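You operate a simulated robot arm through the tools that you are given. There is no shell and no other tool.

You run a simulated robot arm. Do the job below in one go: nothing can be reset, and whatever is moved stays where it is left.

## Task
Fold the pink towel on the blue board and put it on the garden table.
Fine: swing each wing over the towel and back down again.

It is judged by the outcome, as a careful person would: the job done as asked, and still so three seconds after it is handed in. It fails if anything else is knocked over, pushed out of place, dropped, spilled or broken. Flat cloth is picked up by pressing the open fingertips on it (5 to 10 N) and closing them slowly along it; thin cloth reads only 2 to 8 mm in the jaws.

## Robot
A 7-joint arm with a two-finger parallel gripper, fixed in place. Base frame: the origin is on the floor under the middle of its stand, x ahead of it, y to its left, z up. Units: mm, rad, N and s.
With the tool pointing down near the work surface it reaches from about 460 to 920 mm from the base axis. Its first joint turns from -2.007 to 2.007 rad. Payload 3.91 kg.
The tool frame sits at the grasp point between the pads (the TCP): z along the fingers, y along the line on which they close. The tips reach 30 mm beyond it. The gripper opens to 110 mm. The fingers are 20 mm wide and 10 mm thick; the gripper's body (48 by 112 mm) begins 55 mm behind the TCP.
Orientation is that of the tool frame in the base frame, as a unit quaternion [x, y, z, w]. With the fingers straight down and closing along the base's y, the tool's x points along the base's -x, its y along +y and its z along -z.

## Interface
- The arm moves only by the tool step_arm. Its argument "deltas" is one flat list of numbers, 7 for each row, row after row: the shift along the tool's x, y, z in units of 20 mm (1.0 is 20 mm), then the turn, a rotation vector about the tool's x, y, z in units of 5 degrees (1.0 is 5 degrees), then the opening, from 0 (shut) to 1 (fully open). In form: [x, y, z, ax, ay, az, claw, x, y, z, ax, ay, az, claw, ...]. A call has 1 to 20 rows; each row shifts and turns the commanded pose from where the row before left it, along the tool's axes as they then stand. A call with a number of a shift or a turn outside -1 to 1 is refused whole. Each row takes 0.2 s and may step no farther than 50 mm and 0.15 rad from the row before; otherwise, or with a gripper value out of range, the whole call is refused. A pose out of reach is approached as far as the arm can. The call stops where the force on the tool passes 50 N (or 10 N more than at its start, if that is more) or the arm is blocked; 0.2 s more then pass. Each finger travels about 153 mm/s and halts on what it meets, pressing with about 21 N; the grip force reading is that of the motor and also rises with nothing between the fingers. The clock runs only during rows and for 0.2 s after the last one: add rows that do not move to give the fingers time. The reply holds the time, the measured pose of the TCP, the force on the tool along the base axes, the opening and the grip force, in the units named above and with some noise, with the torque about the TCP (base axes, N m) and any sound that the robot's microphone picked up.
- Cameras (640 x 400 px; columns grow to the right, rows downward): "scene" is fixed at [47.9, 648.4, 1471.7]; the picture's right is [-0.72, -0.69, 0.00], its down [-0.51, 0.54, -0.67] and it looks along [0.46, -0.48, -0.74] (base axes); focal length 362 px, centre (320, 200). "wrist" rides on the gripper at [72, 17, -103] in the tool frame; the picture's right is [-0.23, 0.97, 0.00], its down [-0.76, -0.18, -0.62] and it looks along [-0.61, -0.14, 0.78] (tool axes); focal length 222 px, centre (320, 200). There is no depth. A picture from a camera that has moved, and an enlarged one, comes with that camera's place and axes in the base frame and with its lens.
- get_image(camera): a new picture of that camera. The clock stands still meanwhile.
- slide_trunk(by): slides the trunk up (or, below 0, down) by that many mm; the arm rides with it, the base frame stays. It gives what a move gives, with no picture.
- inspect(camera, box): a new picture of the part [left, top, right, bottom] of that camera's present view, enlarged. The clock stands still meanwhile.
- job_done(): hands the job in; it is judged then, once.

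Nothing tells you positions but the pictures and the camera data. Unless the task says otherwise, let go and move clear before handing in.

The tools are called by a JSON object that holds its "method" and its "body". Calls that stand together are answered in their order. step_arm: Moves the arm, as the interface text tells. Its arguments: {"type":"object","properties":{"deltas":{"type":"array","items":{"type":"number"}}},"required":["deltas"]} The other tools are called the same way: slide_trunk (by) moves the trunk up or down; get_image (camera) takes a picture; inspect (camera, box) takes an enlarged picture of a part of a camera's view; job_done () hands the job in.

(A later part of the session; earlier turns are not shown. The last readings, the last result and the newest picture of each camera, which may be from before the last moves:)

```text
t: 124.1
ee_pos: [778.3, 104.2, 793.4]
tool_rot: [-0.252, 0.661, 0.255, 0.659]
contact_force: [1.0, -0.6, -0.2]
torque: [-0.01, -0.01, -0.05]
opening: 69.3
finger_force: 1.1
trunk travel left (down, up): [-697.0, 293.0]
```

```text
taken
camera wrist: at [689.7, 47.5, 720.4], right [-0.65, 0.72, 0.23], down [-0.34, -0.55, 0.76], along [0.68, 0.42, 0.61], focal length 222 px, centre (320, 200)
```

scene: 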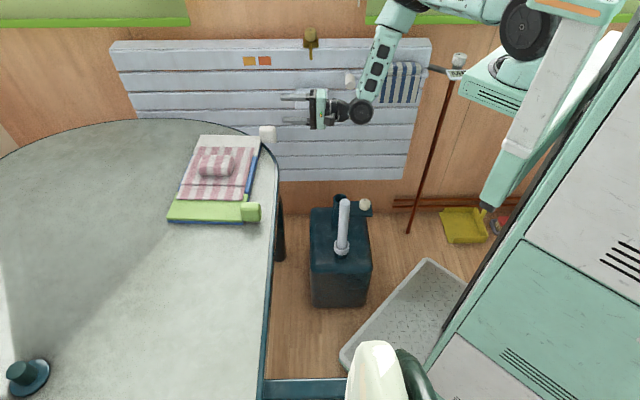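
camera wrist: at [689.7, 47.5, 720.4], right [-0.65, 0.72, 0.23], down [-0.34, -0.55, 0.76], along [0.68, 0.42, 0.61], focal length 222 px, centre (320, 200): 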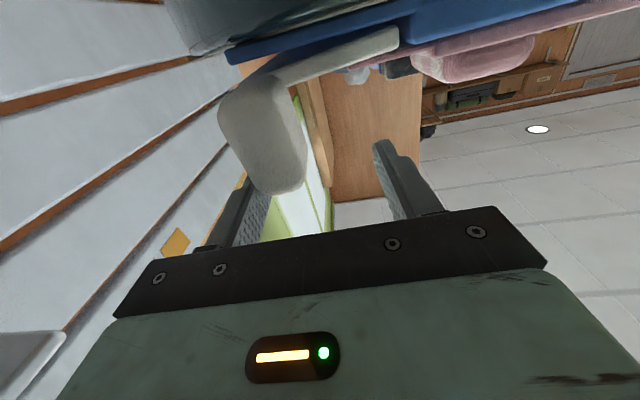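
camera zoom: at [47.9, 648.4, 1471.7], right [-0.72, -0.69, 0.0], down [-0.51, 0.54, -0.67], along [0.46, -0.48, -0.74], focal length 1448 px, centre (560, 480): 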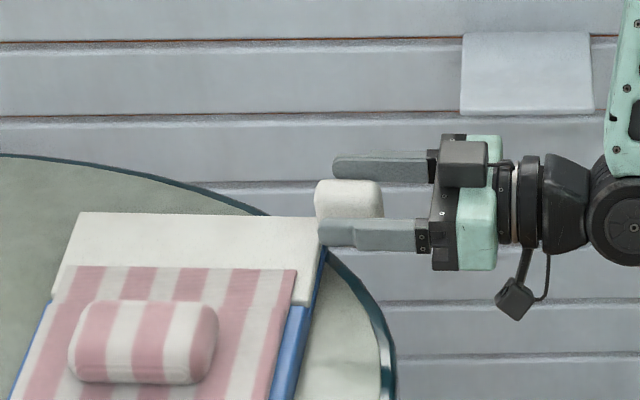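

The wing is lifting with barely 1 N, and the picture shows a clear gap under it. I'll continue along the arc.

{"method": "step_arm", "body": {"deltas": [-0.29, 0.21, 0, 0, 0, 0, 0.62, -0.29, 0.21, 0, 0, 0, 0, 0.62, -0.25, 0.2, 0, 0, 0, 0, 0.62, -0.25, 0.2, 0, 0, 0, 0, 0.62, -0.175, 0.2, 0, 0, 0, 0, 0.62, -0.175, 0.2, 0, 0, 0, 0, 0.62]}}

{"method": "inspect", "body": {"camera": "scene", "box": [180, 80, 340, 180]}}

{"method": "get_image", "body": {"camera": "wrist"}}

```text
t: 125.5
ee_pos: [762.3, 123.2, 821.9]
tool_rot: [-0.252, 0.659, 0.253, 0.662]
contact_force: [16.2, -16.7, 19.5]
torque: [-0.78, -0.62, -0.31]
opening: 79.7
finger_force: 10.8
trunk travel left (down, up): [-697.0, 293.0]
```

```text
4.00 times, centred on (260, 130) of scene
camera zoom: at [47.9, 648.4, 1471.7], right [-0.72, -0.69, 0.0], down [-0.51, 0.54, -0.67], along [0.46, -0.48, -0.74], focal length 1448 px, centre (560, 480)
```

zoom: 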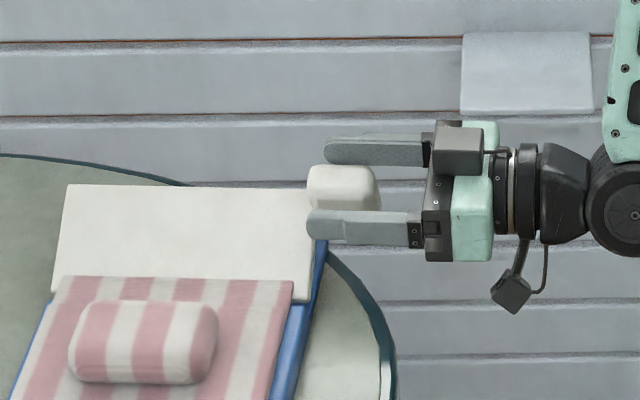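

```text
taken
camera wrist: at [674.0, 66.1, 748.9], right [-0.65, 0.73, 0.23], down [-0.35, -0.55, 0.76], along [0.68, 0.41, 0.61], focal length 222 px, centre (320, 200)
```

wrist: 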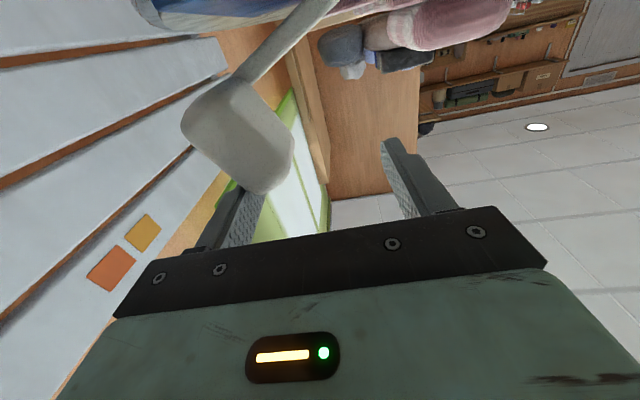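

The wing rose to about 25°, but then the finger jammed on the knob's face (30 N), although the board stayed put. This pushing geometry gets worse higher up, so I'll let the wing back down and use a proper grip with the hand rolling along with the wing.

{"method": "step_arm", "body": {"deltas": [0, -0.2, 0, 0, 0, 0, 0.62, 0.175, -0.2, 0, 0, 0, 0, 0.62, 0.25, -0.2, 0, 0, 0, 0, 0.62, 0.25, -0.2, 0, 0, 0, 0, 0.62, 0.29, -0.21, 0, 0, 0, 0, 0.62, 0.29, -0.21, 0, 0, 0, 0, 0.62, 0.25, -0.15, 0, 0, 0, 0, 0.62, 0.25, -0.15, 0, 0, 0, 0, 0.62, 0.15, -0.35, 0, 0, 0, 0, 0.62, 0, -0.35, 0, 0, 0, 0, 0.62, 0, -0.2, 0, 0, 0, 0, 0.62]}}

{"method": "inspect", "body": {"camera": "scene", "box": [180, 80, 340, 180]}}

{"method": "get_image", "body": {"camera": "wrist"}}

```text
t: 127.9
ee_pos: [792.0, 90.6, 781.4]
tool_rot: [-0.252, 0.661, 0.254, 0.66]
contact_force: [0.0, -0.2, 0.2]
torque: [-0.02, 0.04, -0.02]
opening: 68.4
finger_force: 0.1
trunk travel left (down, up): [-697.0, 293.0]
```

```text
4.00 times, centred on (260, 130) of scene
camera zoom: at [47.9, 648.4, 1471.7], right [-0.72, -0.69, 0.0], down [-0.51, 0.54, -0.67], along [0.46, -0.48, -0.74], focal length 1448 px, centre (560, 480)
```

zoom: 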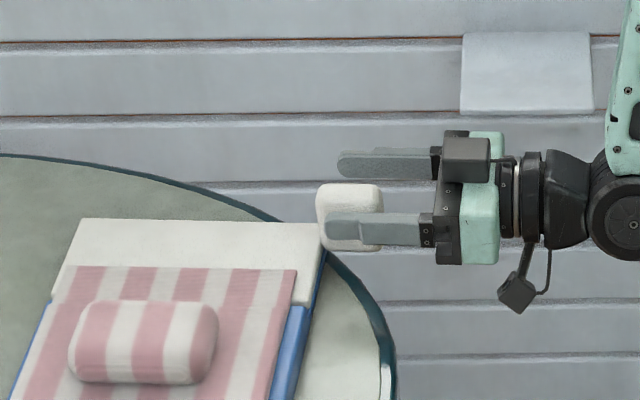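

```text
taken
camera wrist: at [703.4, 31.9, 709.1], right [-0.65, 0.72, 0.23], down [-0.34, -0.55, 0.76], along [0.68, 0.42, 0.61], focal length 222 px, centre (320, 200)
```

wrist: 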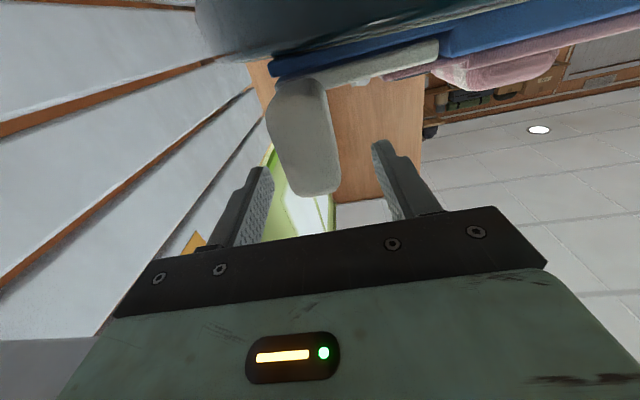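

The wing is flat again, and the board and towel are unchanged. I'll lower to the knob's mid-height and narrow the jaw to check the centring before gripping.

{"method": "step_arm", "body": {"deltas": [0.45, 0, 0, 0, 0, 0, 0.55, 0.42, 0, 0, 0, 0, 0, 0.48, 0, 0, 0, 0, 0, 0, 0.42, 0, 0, 0, 0, 0, 0, 0.42]}}

{"method": "inspect", "body": {"camera": "wrist", "box": [220, 60, 428, 190]}}

{"method": "inspect", "body": {"camera": "scene", "box": [220, 100, 316, 160]}}

```text
t: 128.9
ee_pos: [793.2, 88.9, 763.4]
tool_rot: [-0.253, 0.661, 0.255, 0.659]
contact_force: [-0.5, -0.3, -0.3]
torque: [-0.02, -0.01, -0.02]
opening: 46.0
finger_force: 0.1
trunk travel left (down, up): [-697.0, 293.0]
```

```text
3.08 times, centred on (324, 125) of wrist
camera zoom: at [704.1, 31.8, 691.4], right [-0.65, 0.72, 0.23], down [-0.34, -0.55, 0.76], along [0.68, 0.42, 0.61], focal length 684 px, centre (308, 431)
```

zoom: 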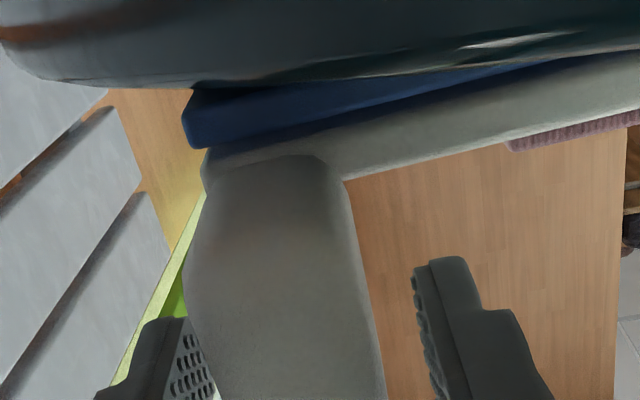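

```text
6.67 times, centred on (268, 130) of scene
camera zoom: at [47.9, 648.4, 1471.7], right [-0.72, -0.69, 0.0], down [-0.51, 0.54, -0.67], along [0.46, -0.48, -0.74], focal length 2413 px, centre (667, 667)
```

zoom: 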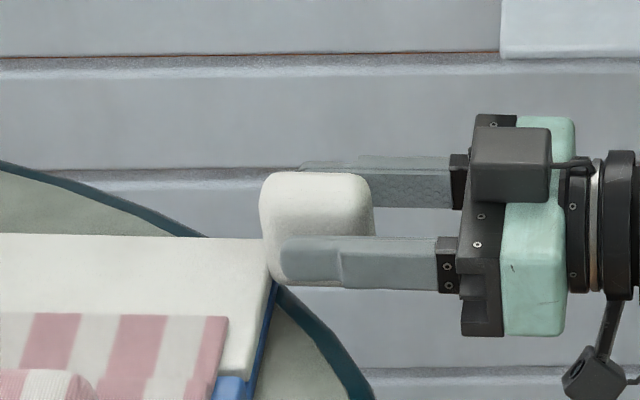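

The knob is centred to within about a millimetre. I'll close slowly onto it.

{"method": "step_arm", "body": {"deltas": [0, 0, 0, 0, 0, 0, 0.37, 0, 0, 0, 0, 0, 0, 0.33, 0, 0, 0, 0, 0, 0, 0.3, 0, 0, 0, 0, 0, 0, 0.27, 0, 0, 0, 0, 0, 0, 0.24, 0, 0, 0, 0, 0, 0, 0.2, 0, 0, 0, 0, 0, 0, 0.2]}}

{"method": "inspect", "body": {"camera": "scene", "box": [180, 80, 340, 180]}}

{"method": "get_image", "body": {"camera": "wrist"}}

```text
t: 130.5
ee_pos: [794.3, 88.6, 764.1]
tool_rot: [-0.252, 0.661, 0.254, 0.66]
contact_force: [5.3, -3.0, 0.4]
torque: [-0.14, -0.14, -0.42]
opening: 30.1
finger_force: 21.1
trunk travel left (down, up): [-697.0, 293.0]
```

```text
4.00 times, centred on (260, 130) of scene
camera zoom: at [47.9, 648.4, 1471.7], right [-0.72, -0.69, 0.0], down [-0.51, 0.54, -0.67], along [0.46, -0.48, -0.74], focal length 1448 px, centre (560, 480)
```

zoom: 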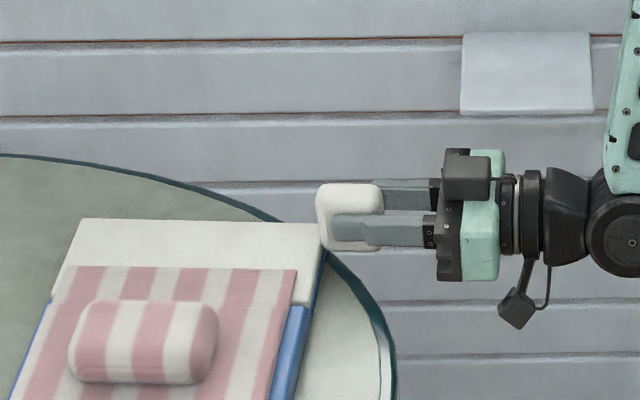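

```text
taken
camera wrist: at [704.6, 31.3, 691.4], right [-0.65, 0.72, 0.23], down [-0.34, -0.55, 0.76], along [0.68, 0.42, 0.61], focal length 222 px, centre (320, 200)
```

wrist: 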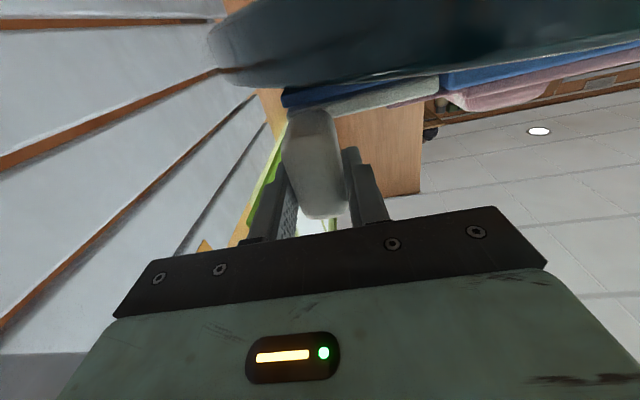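

The knob is held (30.1 mm, 21 N). Now I'll swing the white wing in small steps, rotating about the hinge line with constant per-row shifts. First 10°, then check forces.

{"method": "step_arm", "body": {"deltas": [0, -0.03, 0, 0, 0, 0, 0.2, -0.3755, 0.1175, 0, 0, 0, -1, 0.2, -0.3755, 0.1175, 0, 0, 0, -1, 0.2]}}

{"method": "inspect", "body": {"camera": "scene", "box": [180, 80, 340, 180]}}

```text
t: 131.3
ee_pos: [789.2, 91.9, 779.2]
tool_rot: [-0.31, 0.637, 0.197, 0.678]
contact_force: [2.2, 1.3, 0.5]
torque: [-0.37, -0.18, -0.46]
opening: 29.7
finger_force: 20.3
trunk travel left (down, up): [-697.0, 293.0]
```

```text
4.00 times, centred on (260, 130) of scene
camera zoom: at [47.9, 648.4, 1471.7], right [-0.72, -0.69, 0.0], down [-0.51, 0.54, -0.67], along [0.46, -0.48, -0.74], focal length 1448 px, centre (560, 480)
```

zoom: 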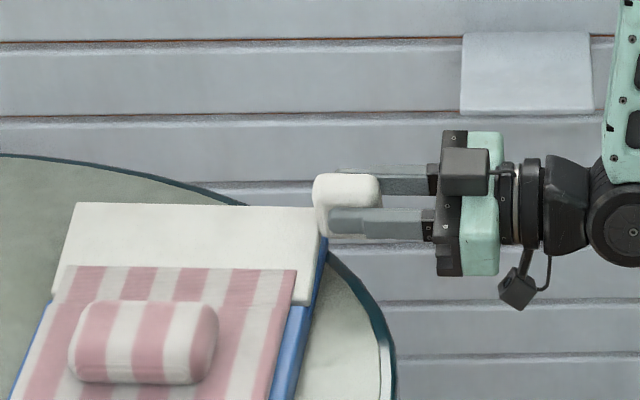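

Forces stay around 2 N and the wing rises with the hand. I'll continue another 20°.

{"method": "step_arm", "body": {"deltas": [-0.3755, 0.1175, 0, 0, 0, -1, 0.2, -0.3755, 0.1175, 0, 0, 0, -1, 0.2, -0.3755, 0.1175, 0, 0, 0, -1, 0.2, -0.3755, 0.1175, 0, 0, 0, -1, 0.2]}}

{"method": "inspect", "body": {"camera": "scene", "box": [180, 80, 340, 180]}}

```text
t: 132.3
ee_pos: [780.3, 105.4, 806.0]
tool_rot: [-0.417, 0.572, 0.075, 0.702]
contact_force: [0.5, 5.4, -0.3]
torque: [-0.5, 0.04, -0.12]
opening: 30.2
finger_force: 21.3
trunk travel left (down, up): [-697.0, 293.0]
```

```text
4.00 times, centred on (260, 130) of scene
camera zoom: at [47.9, 648.4, 1471.7], right [-0.72, -0.69, 0.0], down [-0.51, 0.54, -0.67], along [0.46, -0.48, -0.74], focal length 1448 px, centre (560, 480)
```

zoom: 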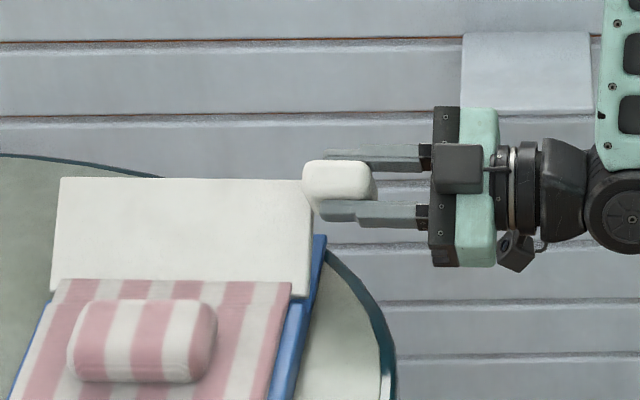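

At 30° the forces are still only about 5 N and the board sits still. I'll continue with a tiny inward correction.

{"method": "step_arm", "body": {"deltas": [-0.3755, 0.14, 0, 0, 0, -1, 0.2, -0.3755, 0.14, 0, 0, 0, -1, 0.2, -0.3755, 0.13, 0, 0, 0, -1, 0.2, -0.3755, 0.13, 0, 0, 0, -1, 0.2]}}

{"method": "inspect", "body": {"camera": "scene", "box": [160, 70, 352, 190]}}

```text
t: 133.3
ee_pos: [760.8, 125.2, 823.5]
tool_rot: [-0.508, 0.492, -0.049, 0.705]
contact_force: [2.7, -3.3, 0.7]
torque: [-0.52, -0.1, -0.32]
opening: 30.6
finger_force: 21.1
trunk travel left (down, up): [-697.0, 293.0]
```

```text
3.33 times, centred on (256, 130) of scene
camera zoom: at [47.9, 648.4, 1471.7], right [-0.72, -0.69, 0.0], down [-0.51, 0.54, -0.67], along [0.46, -0.48, -0.74], focal length 1207 px, centre (533, 433)
```

zoom: 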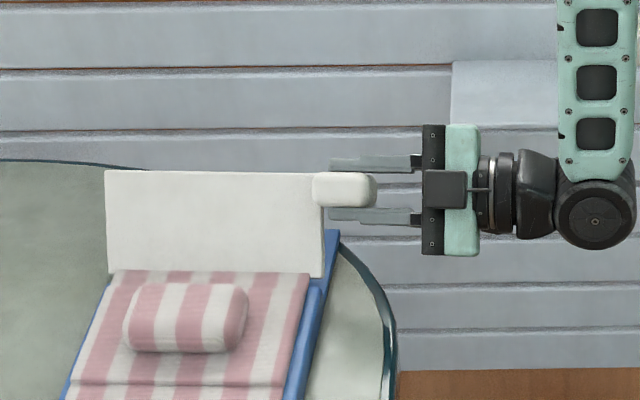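

At 50° all is well. I'll continue to 70°.

{"method": "step_arm", "body": {"deltas": [-0.3755, 0.11, 0, 0, 0, -1, 0.2, -0.3755, 0.11, 0, 0, 0, -1, 0.2, -0.3755, 0.1175, 0, 0, 0, -1, 0.2, -0.3755, 0.1175, 0, 0, 0, -1, 0.2]}}

{"method": "inspect", "body": {"camera": "scene", "box": [160, 70, 352, 190]}}

```text
t: 134.3
ee_pos: [741.7, 147.4, 828.9]
tool_rot: [-0.587, 0.396, -0.171, 0.685]
contact_force: [-0.7, -7.2, -0.2]
torque: [-0.58, 0.08, -0.18]
opening: 29.8
finger_force: 21.0
trunk travel left (down, up): [-697.0, 293.0]
```

```text
3.33 times, centred on (256, 130) of scene
camera zoom: at [47.9, 648.4, 1471.7], right [-0.72, -0.69, 0.0], down [-0.51, 0.54, -0.67], along [0.46, -0.48, -0.74], focal length 1207 px, centre (533, 433)
```

zoom: 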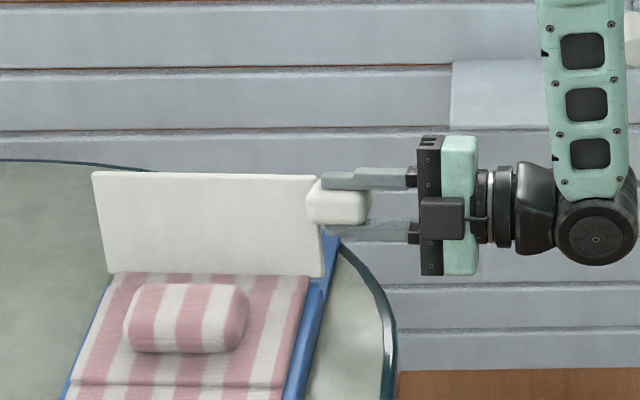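

At 70° the wing is nearly upright and the forces are about 7 N. I'll continue to 90°.

{"method": "step_arm", "body": {"deltas": [-0.3755, 0.1175, 0, 0, 0, -1, 0.2, -0.3755, 0.1175, 0, 0, 0, -1, 0.2, -0.3755, 0.1175, 0, 0, 0, -1, 0.2, -0.3755, 0.1175, 0, 0, 0, -1, 0.2]}}

{"method": "inspect", "body": {"camera": "scene", "box": [160, 70, 352, 190]}}

{"method": "get_image", "body": {"camera": "wrist"}}

```text
t: 135.3
ee_pos: [721.2, 170.9, 828.4]
tool_rot: [0.646, -0.289, 0.286, -0.646]
contact_force: [-0.1, -5.9, -0.6]
torque: [-0.65, 0.52, -0.43]
opening: 29.9
finger_force: 20.8
trunk travel left (down, up): [-697.0, 293.0]
```

```text
3.33 times, centred on (256, 130) of scene
camera zoom: at [47.9, 648.4, 1471.7], right [-0.72, -0.69, 0.0], down [-0.51, 0.54, -0.67], along [0.46, -0.48, -0.74], focal length 1207 px, centre (533, 433)
```

zoom: 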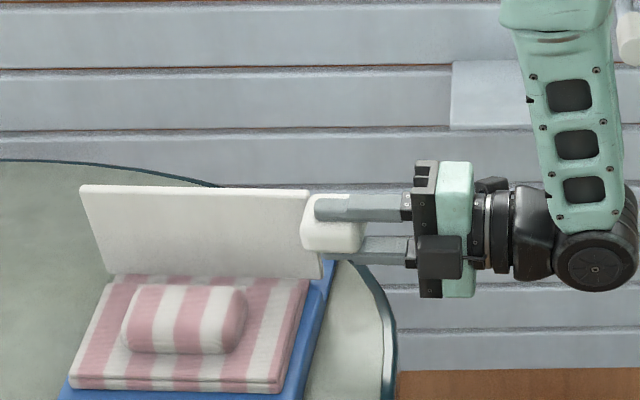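

```text
taken
camera wrist: at [691.6, 46.9, 810.8], right [-0.16, 0.17, -0.97], down [-0.97, 0.15, 0.18], along [0.18, 0.97, 0.14], focal length 222 px, centre (320, 200)
```

wrist: 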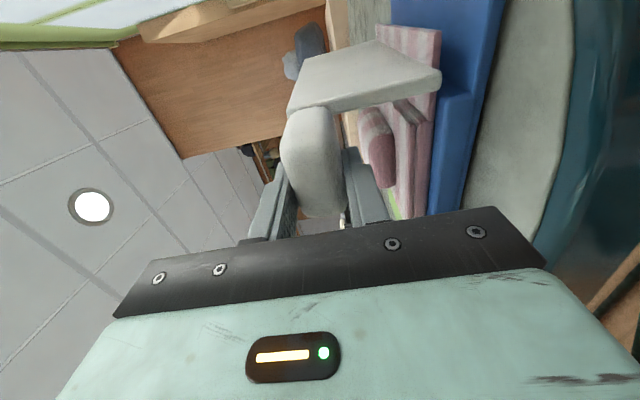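

The wing is upright and the towel's appearance has changed. I'll look at the whole board before continuing.

{"method": "inspect", "body": {"camera": "scene", "box": [140, 110, 300, 230]}}

{"method": "inspect", "body": {"camera": "wrist", "box": [260, 10, 500, 160]}}

```text
3.33 times, centred on (220, 170) of scene
camera zoom: at [47.9, 648.4, 1471.7], right [-0.72, -0.69, 0.0], down [-0.51, 0.54, -0.67], along [0.46, -0.48, -0.74], focal length 1207 px, centre (653, 300)
```

zoom: 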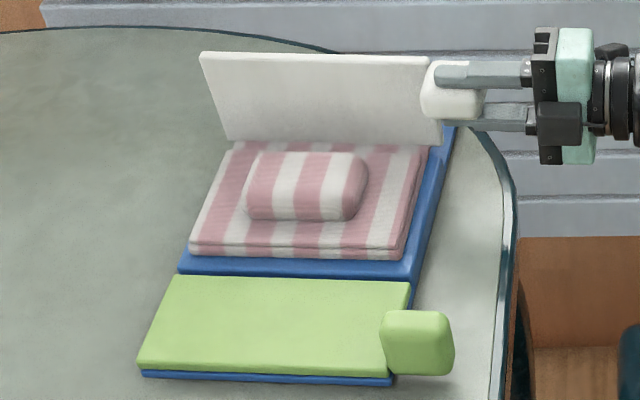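

```text
2.67 times, centred on (380, 85) of wrist
camera zoom: at [691.6, 46.9, 810.8], right [-0.16, 0.17, -0.97], down [-0.97, 0.15, 0.18], along [0.18, 0.97, 0.14], focal length 592 px, centre (160, 507)
```

zoom: 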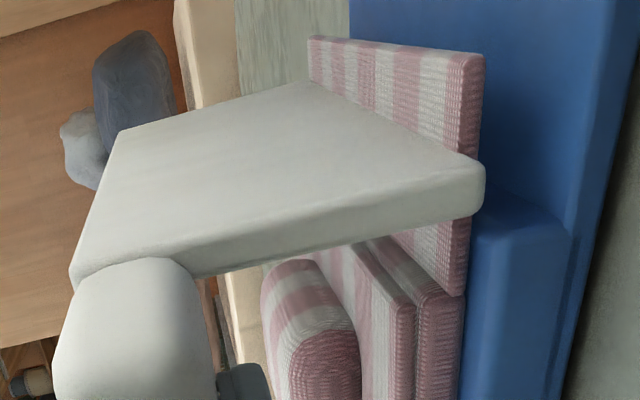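

Interesting: one flap of the towel has folded onto the middle (it now shows stacked layers), and the board is in place. I'll continue swinging the white wing over the towel.

{"method": "step_arm", "body": {"deltas": [-0.3755, 0.1175, 0, 0, 0, -1, 0.2, -0.3755, 0.1175, 0, 0, 0, -1, 0.2, -0.3755, 0.1175, 0, 0, 0, -1, 0.2, -0.3755, 0.1175, 0, 0, 0, -1, 0.2]}}

{"method": "inspect", "body": {"camera": "scene", "box": [140, 80, 332, 200]}}

{"method": "get_image", "body": {"camera": "wrist"}}

```text
t: 136.3
ee_pos: [704.0, 189.7, 818.8]
tool_rot: [0.684, -0.171, 0.397, -0.587]
contact_force: [5.2, -14.8, 6.9]
torque: [0.09, 0.79, 0.0]
opening: 33.9
finger_force: 21.6
trunk travel left (down, up): [-697.0, 293.0]
```

```text
3.33 times, centred on (236, 140) of scene
camera zoom: at [47.9, 648.4, 1471.7], right [-0.72, -0.69, 0.0], down [-0.51, 0.54, -0.67], along [0.46, -0.48, -0.74], focal length 1207 px, centre (600, 400)
```

zoom: 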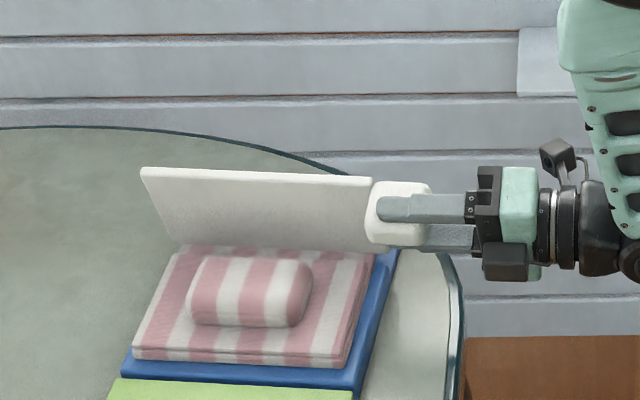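

```text
taken
camera wrist: at [675.1, 64.5, 827.3], right [0.08, -0.09, -0.99], down [-0.98, 0.16, -0.1], along [0.17, 0.98, -0.07], focal length 222 px, centre (320, 200)
```

wrist: 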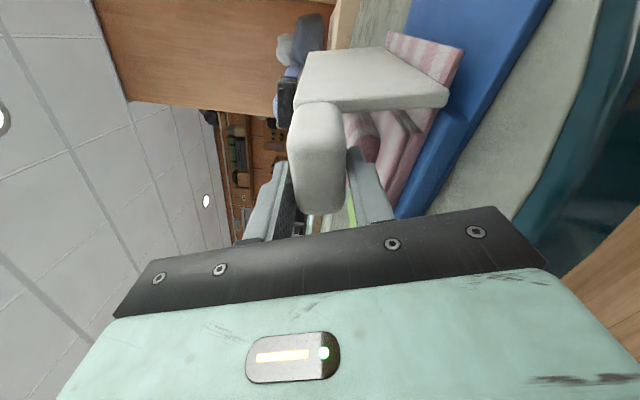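

The wing seems to have met a stop at about 100°, with 16 N resisting tangentially. I won't force it. Let me look closely before swinging it back.

{"method": "inspect", "body": {"camera": "wrist", "box": [270, 10, 510, 160]}}

{"method": "inspect", "body": {"camera": "scene", "box": [150, 110, 294, 200]}}

```text
2.67 times, centred on (390, 85) of wrist
camera zoom: at [675.1, 64.5, 827.3], right [0.08, -0.09, -0.99], down [-0.98, 0.16, -0.1], along [0.17, 0.98, -0.07], focal length 592 px, centre (133, 507)
```

zoom: 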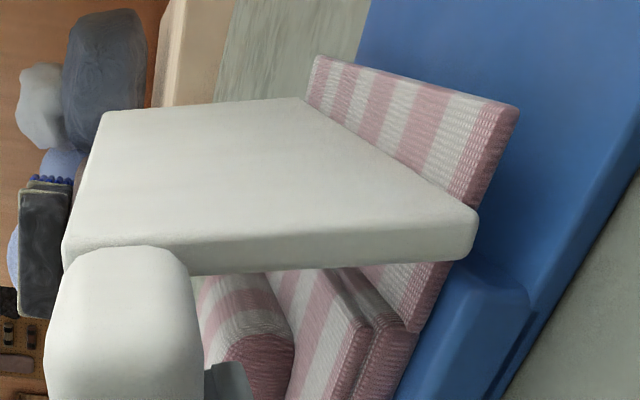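

```text
4.44 times, centred on (222, 155) of scene
camera zoom: at [47.9, 648.4, 1471.7], right [-0.72, -0.69, 0.0], down [-0.51, 0.54, -0.67], along [0.46, -0.48, -0.74], focal length 1609 px, centre (756, 400)
```

zoom: 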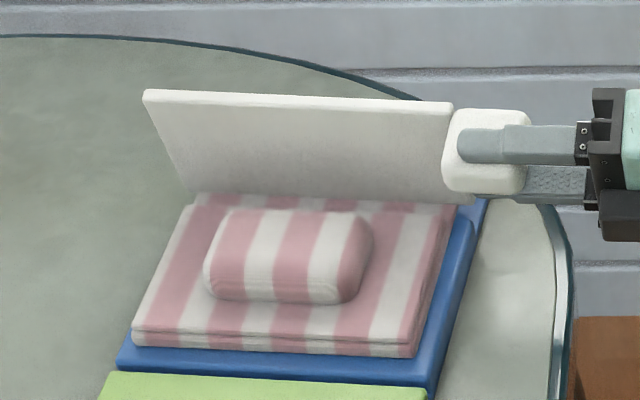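

One towel flap is folded onto the middle, so the white wing's job seems done at its stop. I'll swing it back down the same way, starting with a few degrees to relieve the force.

{"method": "step_arm", "body": {"deltas": [0.3843, -0.0843, 0, 0, 0, 1, 0.2, 0.3843, -0.0843, 0, 0, 0, 1, 0.2, 0.3843, -0.0843, 0, 0, 0, 1, 0.2, 0.3843, -0.0843, 0, 0, 0, 1, 0.2]}}

{"method": "inspect", "body": {"camera": "scene", "box": [140, 80, 332, 200]}}

```text
t: 137.3
ee_pos: [720.9, 171.2, 829.0]
tool_rot: [-0.645, 0.289, -0.285, 0.647]
contact_force: [-1.0, 5.3, -0.7]
torque: [0.14, 0.61, 0.48]
opening: 31.4
finger_force: 21.6
trunk travel left (down, up): [-697.0, 293.0]
```

```text
3.33 times, centred on (236, 140) of scene
camera zoom: at [47.9, 648.4, 1471.7], right [-0.72, -0.69, 0.0], down [-0.51, 0.54, -0.67], along [0.46, -0.48, -0.74], focal length 1207 px, centre (600, 400)
```

zoom: 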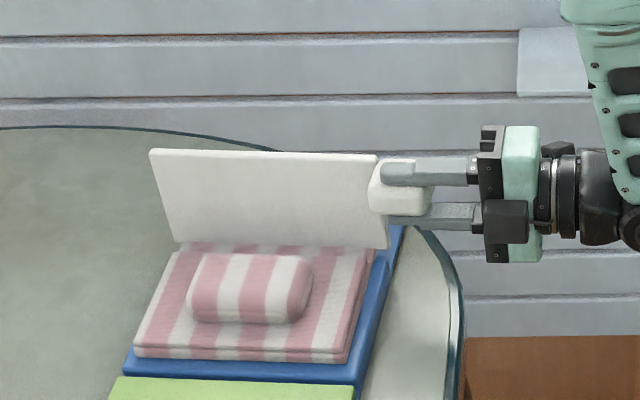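

The force is relieved. I'll continue lowering the white wing.

{"method": "step_arm", "body": {"deltas": [0.3843, -0.0843, 0, 0, 0, 1, 0.2, 0.3843, -0.0843, 0, 0, 0, 1, 0.2, 0.3843, -0.0843, 0, 0, 0, 1, 0.2, 0.3843, -0.0843, 0, 0, 0, 1, 0.2, 0.3843, -0.0843, 0, 0, 0, 1, 0.2, 0.3843, -0.0843, 0, 0, 0, 1, 0.2]}}

{"method": "inspect", "body": {"camera": "scene", "box": [140, 80, 332, 200]}}

```text
t: 138.7
ee_pos: [752.2, 135.7, 830.0]
tool_rot: [-0.55, 0.446, -0.11, 0.698]
contact_force: [-2.0, 4.1, 0.5]
torque: [-0.22, 0.34, 0.37]
opening: 29.6
finger_force: 21.4
trunk travel left (down, up): [-697.0, 293.0]
```

```text
3.33 times, centred on (236, 140) of scene
camera zoom: at [47.9, 648.4, 1471.7], right [-0.72, -0.69, 0.0], down [-0.51, 0.54, -0.67], along [0.46, -0.48, -0.74], focal length 1207 px, centre (600, 400)
```

zoom: 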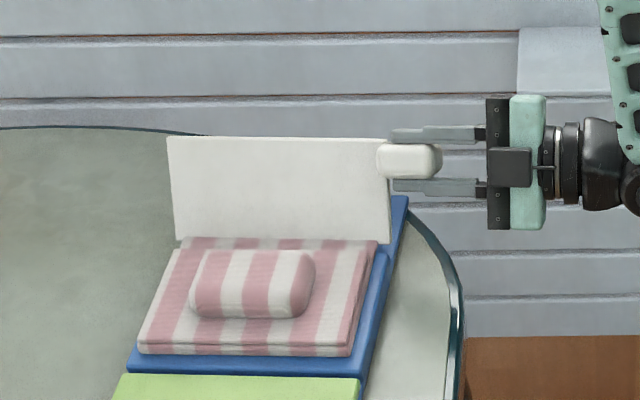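

The wing is halfway down and the forces are small. I'll continue.

{"method": "step_arm", "body": {"deltas": [0.3843, -0.0843, 0, 0, 0, 1, 0.2, 0.3843, -0.0843, 0, 0, 0, 1, 0.2, 0.3843, -0.0843, 0, 0, 0, 1, 0.2, 0.3843, -0.0843, 0, 0, 0, 1, 0.2, 0.3843, -0.0843, 0, 0, 0, 1, 0.2, 0.3843, -0.0843, 0, 0, 0, 1, 0.2]}}

{"method": "inspect", "body": {"camera": "scene", "box": [140, 80, 332, 200]}}

```text
t: 140.1
ee_pos: [778.1, 105.8, 807.9]
tool_rot: [-0.415, 0.573, 0.075, 0.703]
contact_force: [-2.0, 2.7, 0.3]
torque: [0.3, -0.53, 0.01]
opening: 29.9
finger_force: 20.4
trunk travel left (down, up): [-697.0, 293.0]
```

```text
3.33 times, centred on (236, 140) of scene
camera zoom: at [47.9, 648.4, 1471.7], right [-0.72, -0.69, 0.0], down [-0.51, 0.54, -0.67], along [0.46, -0.48, -0.74], focal length 1207 px, centre (600, 400)
```

zoom: 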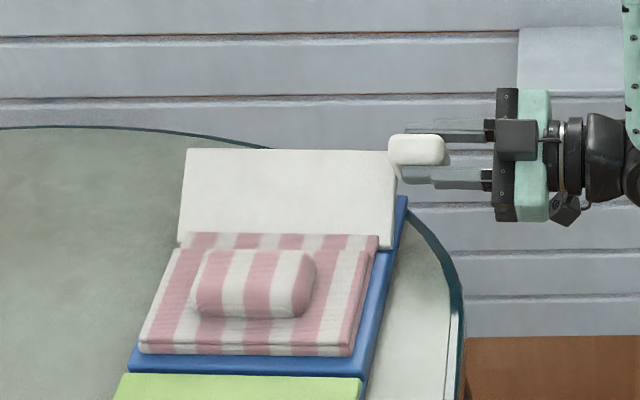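

Nearly down. I'll lower the last 25° and check.

{"method": "step_arm", "body": {"deltas": [0.3843, -0.0843, 0, 0, 0, 1, 0.2, 0.3843, -0.0843, 0, 0, 0, 1, 0.2, 0.3843, -0.0843, 0, 0, 0, 1, 0.2, 0.3843, -0.0843, 0, 0, 0, 1, 0.2, 0.3843, -0.0843, 0, 0, 0, 1, 0.2]}}

{"method": "inspect", "body": {"camera": "scene", "box": [140, 80, 332, 200]}}

{"method": "get_image", "body": {"camera": "wrist"}}

```text
t: 141.3
ee_pos: [792.1, 90.7, 773.8]
tool_rot: [-0.28, 0.649, 0.226, 0.671]
contact_force: [-2.4, 1.6, 4.7]
torque: [0.39, 0.15, -0.28]
opening: 29.8
finger_force: 20.3
trunk travel left (down, up): [-697.0, 293.0]
```

```text
3.33 times, centred on (236, 140) of scene
camera zoom: at [47.9, 648.4, 1471.7], right [-0.72, -0.69, 0.0], down [-0.51, 0.54, -0.67], along [0.46, -0.48, -0.74], focal length 1207 px, centre (600, 400)
```

zoom: 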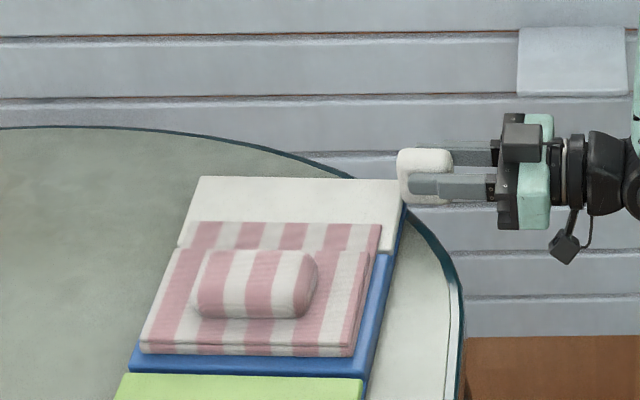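

```text
taken
camera wrist: at [707.9, 27.1, 699.3], right [-0.66, 0.74, 0.15], down [-0.39, -0.5, 0.77], along [0.64, 0.46, 0.62], focal length 222 px, centre (320, 200)
```

wrist: 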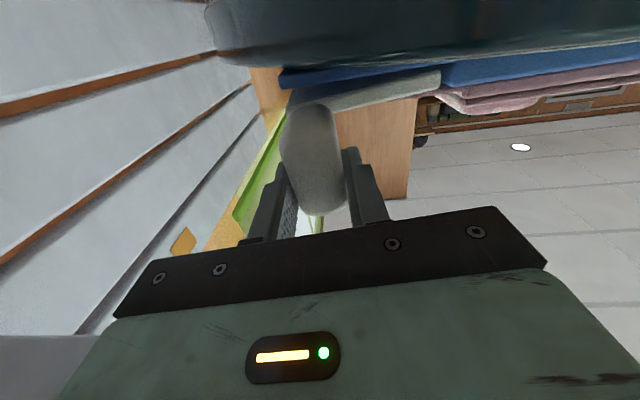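

The wing is almost flat (5 N upward on the hand). I'll lower the last couple of degrees and then release the knob.

{"method": "step_arm", "body": {"deltas": [0.19, -0.04, 0, 0, 0, 0.5, 0.2, 0, 0, 0, 0, 0, 0, 0.2]}}

{"method": "step_arm", "body": {"deltas": [0, 0, 0, 0, 0, 0, 0.3, 0, 0, 0, 0, 0, 0, 0.36, 0, 0, 0, 0, 0, 0, 0.45, 0, 0, 0, 0, 0, 0, 0.55, 0, 0, 0, 0, 0, 0, 0.6]}}

{"method": "inspect", "body": {"camera": "scene", "box": [140, 80, 332, 200]}}

{"method": "get_image", "body": {"camera": "wrist"}}

```text
t: 141.9
ee_pos: [792.1, 87.7, 770.6]
tool_rot: [-0.267, 0.654, 0.241, 0.665]
contact_force: [1.5, -2.2, 6.8]
torque: [0.66, -0.11, -0.15]
opening: 29.8
finger_force: 20.7
trunk travel left (down, up): [-697.0, 293.0]
```

```text
t: 143.1
ee_pos: [793.5, 89.4, 770.8]
tool_rot: [-0.267, 0.655, 0.24, 0.665]
contact_force: [-0.1, 0.3, -0.3]
torque: [0.0, 0.0, 0.0]
opening: 65.8
finger_force: 0.1
trunk travel left (down, up): [-697.0, 293.0]
```

```text
3.33 times, centred on (236, 140) of scene
camera zoom: at [47.9, 648.4, 1471.7], right [-0.72, -0.69, 0.0], down [-0.51, 0.54, -0.67], along [0.46, -0.48, -0.74], focal length 1207 px, centre (600, 400)
```

zoom: 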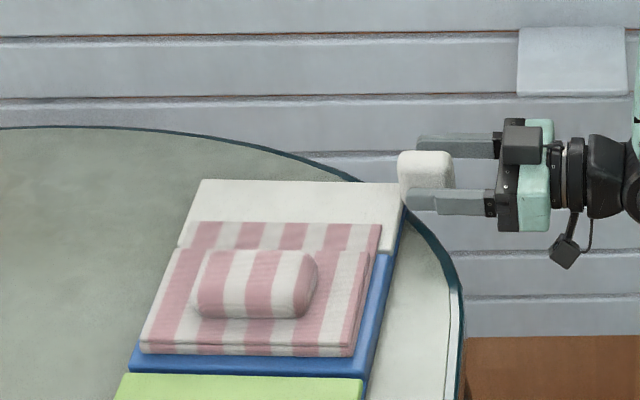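

```text
taken
camera wrist: at [706.0, 28.9, 695.8], right [-0.66, 0.73, 0.19], down [-0.36, -0.53, 0.77], along [0.66, 0.44, 0.61], focal length 222 px, centre (320, 200)
```

wrist: 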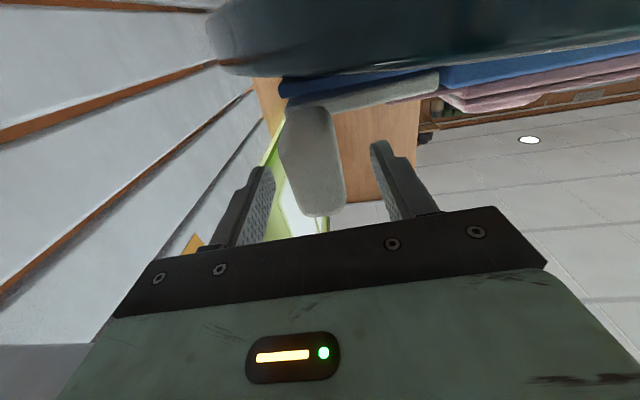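

The white wing is back down and released, with the board in place. I'll withdraw the hand from the knob and move along the robot side towards the green knob.

{"method": "step_arm", "body": {"deltas": [0, 0, -0.5, 0, 0, 0, 0.62, 0, 0, -0.7, 0, 0, 0, 0.62, 0, 0, -0.7, 0, 0, 0, 0.62, 0, 0, -0.7, 0, 0, 0, 0.62, -0.5, 0, -0.7, 0, 0, 0.5, 0.62, -0.5, 0.5, 0, 0, 0, 0, 0.62]}}

{"method": "step_arm", "body": {"deltas": [0, 0.9, 0, 0, 0, 0, 0.62, 0, 0.9, 0, 0, 0, 0, 0.62, 0, 0.9, 0, 0, 0, 0, 0.62, 0, 0.9, 0, 0, 0, 0, 0.62, 0, 0.9, 0, 0, 0, 0, 0.62, 0, 0.9, 0, 0, 0, 0, 0.62, 0, 0.9, 0, 0, 0, 0, 0.62, 0, 0.9, 0, 0, 0, 0, 0.62, 0, 0.9, 0, 0, 0, 0, 0.62, 0, 0.9, 0, 0, 0, 0, 0.62]}}

{"method": "get_image", "body": {"camera": "scene"}}

{"method": "inspect", "body": {"camera": "scene", "box": [140, 110, 300, 230]}}

```text
t: 144.5
ee_pos: [738.9, 50.8, 789.4]
tool_rot: [-0.251, 0.661, 0.252, 0.66]
contact_force: [-0.5, 0.1, -0.1]
torque: [-0.02, 0.02, 0.03]
opening: 68.1
finger_force: 0.1
trunk travel left (down, up): [-697.0, 293.0]
```

```text
t: 146.7
ee_pos: [616.5, 187.8, 790.1]
tool_rot: [-0.252, 0.661, 0.254, 0.66]
contact_force: [-0.4, 0.3, 0.1]
torque: [-0.03, 0.01, -0.04]
opening: 68.2
finger_force: 0.1
trunk travel left (down, up): [-697.0, 293.0]
```

```text
taken
```

scene: 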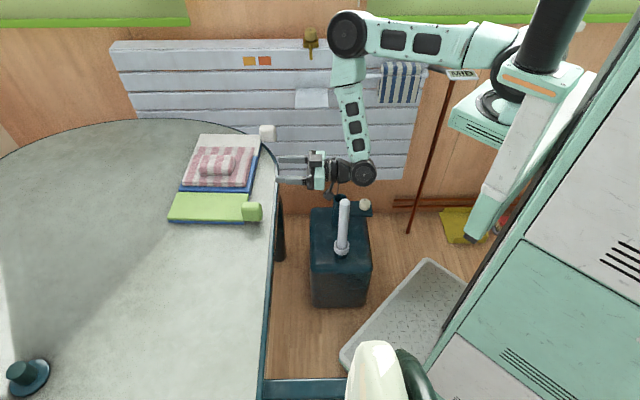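

```text
3.33 times, centred on (220, 170) of scene
camera zoom: at [47.9, 648.4, 1471.7], right [-0.72, -0.69, 0.0], down [-0.51, 0.54, -0.67], along [0.46, -0.48, -0.74], focal length 1207 px, centre (653, 300)
```

zoom: 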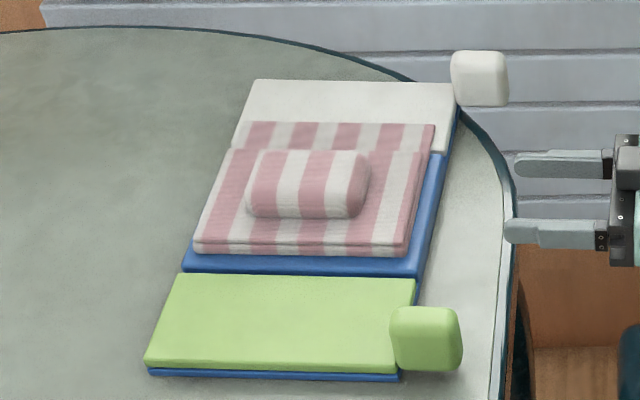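

The board is exactly where it was, and the towel now has one flap folded over. I'll continue to the staging point in front of the green knob.

{"method": "step_arm", "body": {"deltas": [0.1, 0.9, 0, 0, 0, 0, 0.62, 0.1, 0.9, 0, 0, 0, 0, 0.62, 0.2, 0.9, 0, 0, 0, 0, 0.62, 0.2, 0.9, 0, 0, 0, 0, 0.62, 0.2, 0.9, 0, 0, 0, 0, 0.62, 0.2, 0.9, 0, 0, 0, 0, 0.62, 0.2, 0.9, 0, 0, 0, 0, 0.62]}}

{"method": "get_image", "body": {"camera": "wrist"}}

{"method": "inspect", "body": {"camera": "wrist", "box": [200, 40, 440, 190]}}

{"method": "inspect", "body": {"camera": "scene", "box": [200, 150, 360, 250]}}

```text
t: 148.3
ee_pos: [532.6, 281.8, 765.2]
tool_rot: [-0.251, 0.661, 0.254, 0.659]
contact_force: [-0.4, -0.5, -0.7]
torque: [0.03, 0.0, 0.0]
opening: 68.3
finger_force: 0.2
trunk travel left (down, up): [-697.0, 293.0]
```

```text
taken
camera wrist: at [443.7, 223.7, 692.9], right [-0.65, 0.72, 0.23], down [-0.34, -0.55, 0.76], along [0.68, 0.42, 0.61], focal length 222 px, centre (320, 200)
```

wrist: 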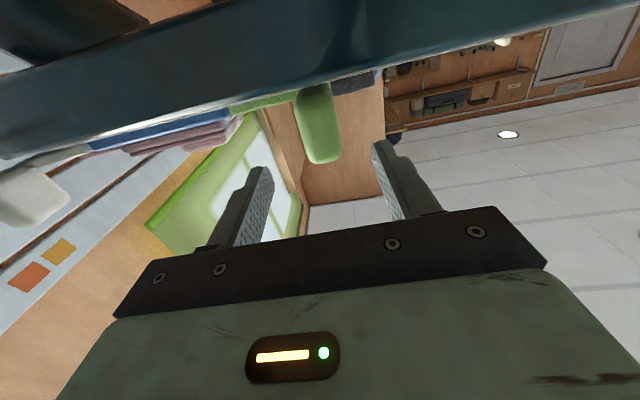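

```text
2.67 times, centred on (320, 115) of wrist
camera zoom: at [443.7, 223.7, 692.9], right [-0.65, 0.72, 0.23], down [-0.34, -0.55, 0.76], along [0.68, 0.42, 0.61], focal length 592 px, centre (320, 427)
```

zoom: 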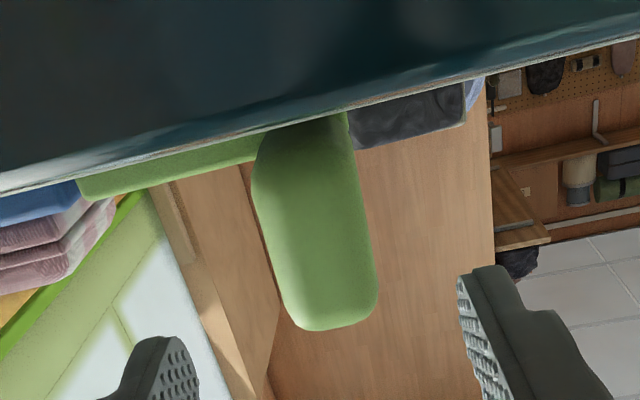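

```text
4.00 times, centred on (280, 200) of scene
camera zoom: at [47.9, 648.4, 1471.7], right [-0.72, -0.69, 0.0], down [-0.51, 0.54, -0.67], along [0.46, -0.48, -0.74], focal length 1448 px, centre (480, 200)
```

zoom: 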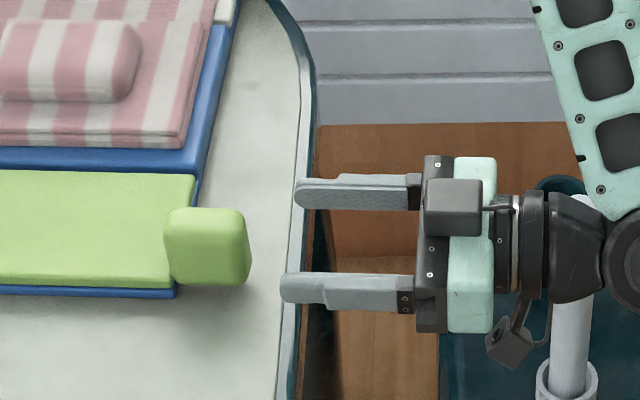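

The green knob is exactly centred between the fingers. I'll slide forward around it and narrow the jaw.

{"method": "step_arm", "body": {"deltas": [0, 0, 0.5, 0, 0, 0, 0.62, 0, 0, 0.5, 0, 0, 0, 0.62, 0, 0, 0.5, 0, 0, 0, 0.62, 0, 0, 0.5, 0, 0, 0, 0.62, 0, 0, 0.5, 0, 0, 0, 0.62, 0, 0, 0.4, 0, 0, 0, 0.62, 0, 0, 0.35, 0, 0, 0, 0.55, 0, 0, 0, 0, 0, 0, 0.48, 0, 0, 0, 0, 0, 0, 0.42, 0, 0, 0, 0, 0, 0, 0.42]}}

{"method": "inspect", "body": {"camera": "wrist", "box": [220, 60, 428, 190]}}

{"method": "inspect", "body": {"camera": "scene", "box": [180, 150, 340, 250]}}

```text
t: 150.5
ee_pos: [580.7, 325.1, 766.5]
tool_rot: [-0.252, 0.661, 0.254, 0.659]
contact_force: [-0.6, 0.3, -0.1]
torque: [0.01, 0.01, 0.0]
opening: 46.1
finger_force: 0.0
trunk travel left (down, up): [-697.0, 293.0]
```

```text
3.08 times, centred on (324, 125) of wrist
camera zoom: at [491.8, 267.2, 694.1], right [-0.65, 0.72, 0.23], down [-0.34, -0.55, 0.76], along [0.68, 0.42, 0.61], focal length 684 px, centre (308, 431)
```

zoom: 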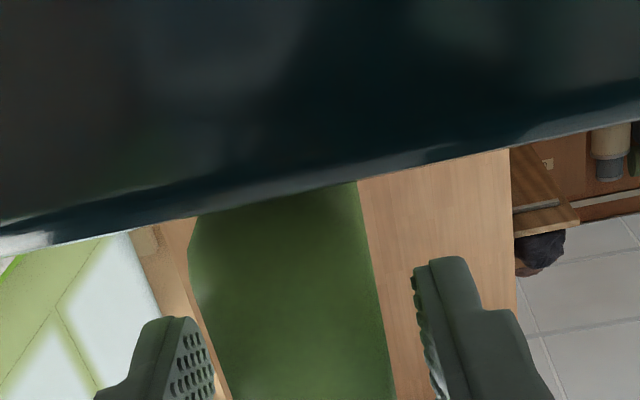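

```text
4.00 times, centred on (260, 200) of scene
camera zoom: at [47.9, 648.4, 1471.7], right [-0.72, -0.69, 0.0], down [-0.51, 0.54, -0.67], along [0.46, -0.48, -0.74], focal length 1448 px, centre (560, 200)
```

zoom: 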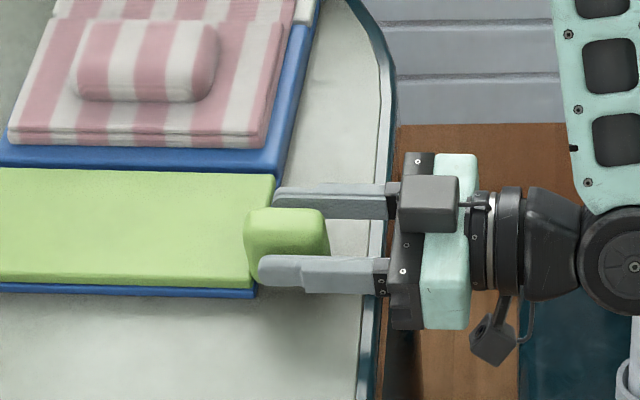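

Nearly centred. I'll shift 1.5 mm towards the outside and close slowly on the green knob.

{"method": "step_arm", "body": {"deltas": [0.1, 0.075, 0, 0, 0, 0, 0.4, 0, 0, 0, 0, 0, 0, 0.35, 0, 0, 0, 0, 0, 0, 0.32, 0, 0, 0, 0, 0, 0, 0.29, 0, 0, 0, 0, 0, 0, 0.26, 0, 0, 0, 0, 0, 0, 0.22, 0, 0, 0, 0, 0, 0, 0.2, 0, 0, 0, 0, 0, 0, 0.2]}}

{"method": "inspect", "body": {"camera": "scene", "box": [140, 110, 300, 230]}}

```text
t: 152.3
ee_pos: [579.8, 325.3, 764.6]
tool_rot: [-0.253, 0.66, 0.255, 0.659]
contact_force: [1.5, -2.3, -0.4]
torque: [-0.16, -0.05, -0.28]
opening: 29.9
finger_force: 20.5
trunk travel left (down, up): [-697.0, 293.0]
```

```text
3.33 times, centred on (220, 170) of scene
camera zoom: at [47.9, 648.4, 1471.7], right [-0.72, -0.69, 0.0], down [-0.51, 0.54, -0.67], along [0.46, -0.48, -0.74], focal length 1207 px, centre (653, 300)
```

zoom: 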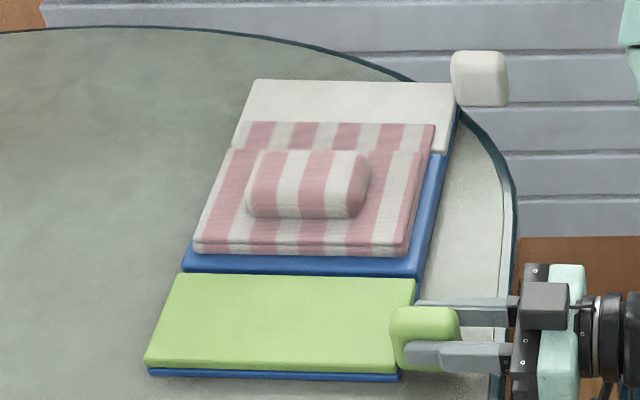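

The green knob is gripped (29.9 mm, 20 N). I'll swing the green wing up in small steps.

{"method": "step_arm", "body": {"deltas": [-0.362, -0.116, 0, 0, 0, 1, 0.2, -0.362, -0.116, 0, 0, 0, 1, 0.2, -0.362, -0.116, 0, 0, 0, 1, 0.2]}}

{"method": "inspect", "body": {"camera": "scene", "box": [140, 110, 300, 230]}}

```text
t: 153.1
ee_pos: [584.5, 318.7, 784.6]
tool_rot: [-0.164, 0.687, 0.339, 0.621]
contact_force: [6.1, 0.7, 2.4]
torque: [-0.22, -0.42, -0.31]
opening: 29.6
finger_force: 20.8
trunk travel left (down, up): [-697.0, 293.0]
```

```text
3.33 times, centred on (220, 170) of scene
camera zoom: at [47.9, 648.4, 1471.7], right [-0.72, -0.69, 0.0], down [-0.51, 0.54, -0.67], along [0.46, -0.48, -0.74], focal length 1207 px, centre (653, 300)
```

zoom: 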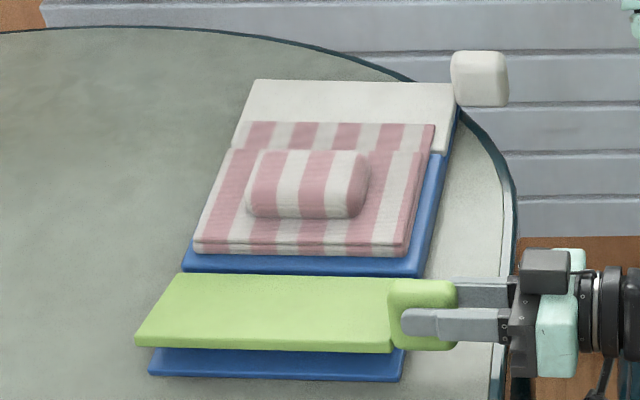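

15° up with small forces. I'll continue.

{"method": "step_arm", "body": {"deltas": [-0.362, -0.116, 0, 0, 0, 1, 0.2, -0.362, -0.116, 0, 0, 0, 1, 0.2, -0.362, -0.116, 0, 0, 0, 1, 0.2, -0.362, -0.116, 0, 0, 0, 1, 0.2]}}

{"method": "inspect", "body": {"camera": "scene", "box": [140, 110, 300, 230]}}

```text
t: 154.1
ee_pos: [597.6, 305.5, 808.4]
tool_rot: [-0.042, 0.706, 0.442, 0.552]
contact_force: [-6.0, -2.2, 8.2]
torque: [-0.4, -0.05, -0.15]
opening: 29.9
finger_force: 20.6
trunk travel left (down, up): [-697.0, 293.0]
```

```text
3.33 times, centred on (220, 170) of scene
camera zoom: at [47.9, 648.4, 1471.7], right [-0.72, -0.69, 0.0], down [-0.51, 0.54, -0.67], along [0.46, -0.48, -0.74], focal length 1207 px, centre (653, 300)
```

zoom: 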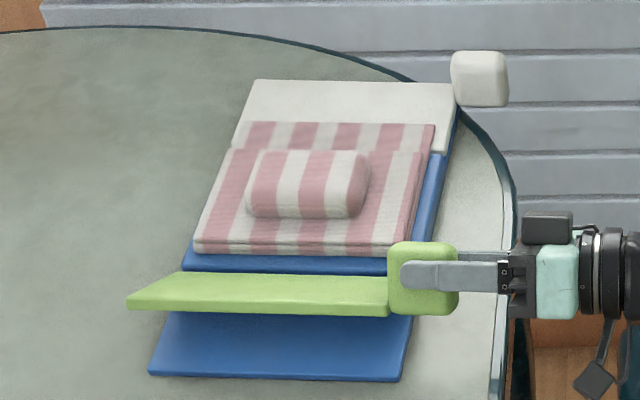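

35° up, with slight radial pressure. I'll correct by about 1 mm and continue.

{"method": "step_arm", "body": {"deltas": [-0.362, -0.09, 0, 0, 0, 1, 0.2, -0.362, -0.09, 0, 0, 0, 1, 0.2, -0.362, -0.1, 0, 0, 0, 1, 0.2, -0.362, -0.1, 0, 0, 0, 1, 0.2]}}

{"method": "inspect", "body": {"camera": "scene", "box": [140, 110, 300, 230]}}

```text
t: 155.1
ee_pos: [616.1, 286.3, 823.3]
tool_rot: [0.082, 0.702, 0.531, 0.467]
contact_force: [-16.5, -8.9, 8.3]
torque: [0.0, 0.03, -0.13]
opening: 29.8
finger_force: 20.6
trunk travel left (down, up): [-697.0, 293.0]
```

```text
3.33 times, centred on (220, 170) of scene
camera zoom: at [47.9, 648.4, 1471.7], right [-0.72, -0.69, 0.0], down [-0.51, 0.54, -0.67], along [0.46, -0.48, -0.74], focal length 1207 px, centre (653, 300)
```

zoom: 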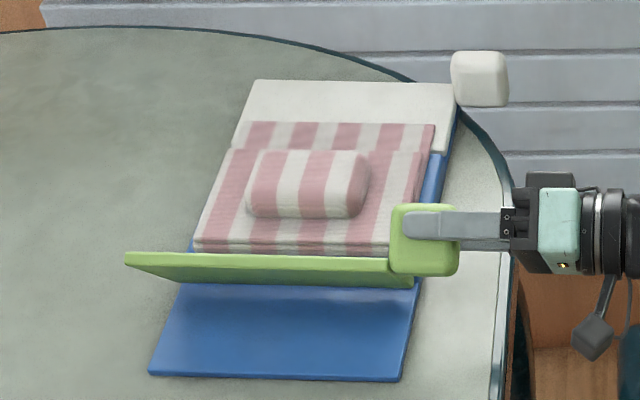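

At 55° there is some sideways (18 N) and radial (9 N) stress. I'll relieve it with a 1 mm shift back and outward before continuing.

{"method": "step_arm", "body": {"deltas": [0, 0.05, -0.06, 0, 0, 0, 0.2, 0, 0, 0, 0, 0, 0, 0.2]}}

```text
t: 155.7
ee_pos: [615.5, 285.9, 823.2]
tool_rot: [0.082, 0.703, 0.53, 0.467]
contact_force: [-4.4, -2.2, -0.2]
torque: [0.11, 0.25, 0.22]
opening: 29.5
finger_force: 20.8
trunk travel left (down, up): [-697.0, 293.0]
```

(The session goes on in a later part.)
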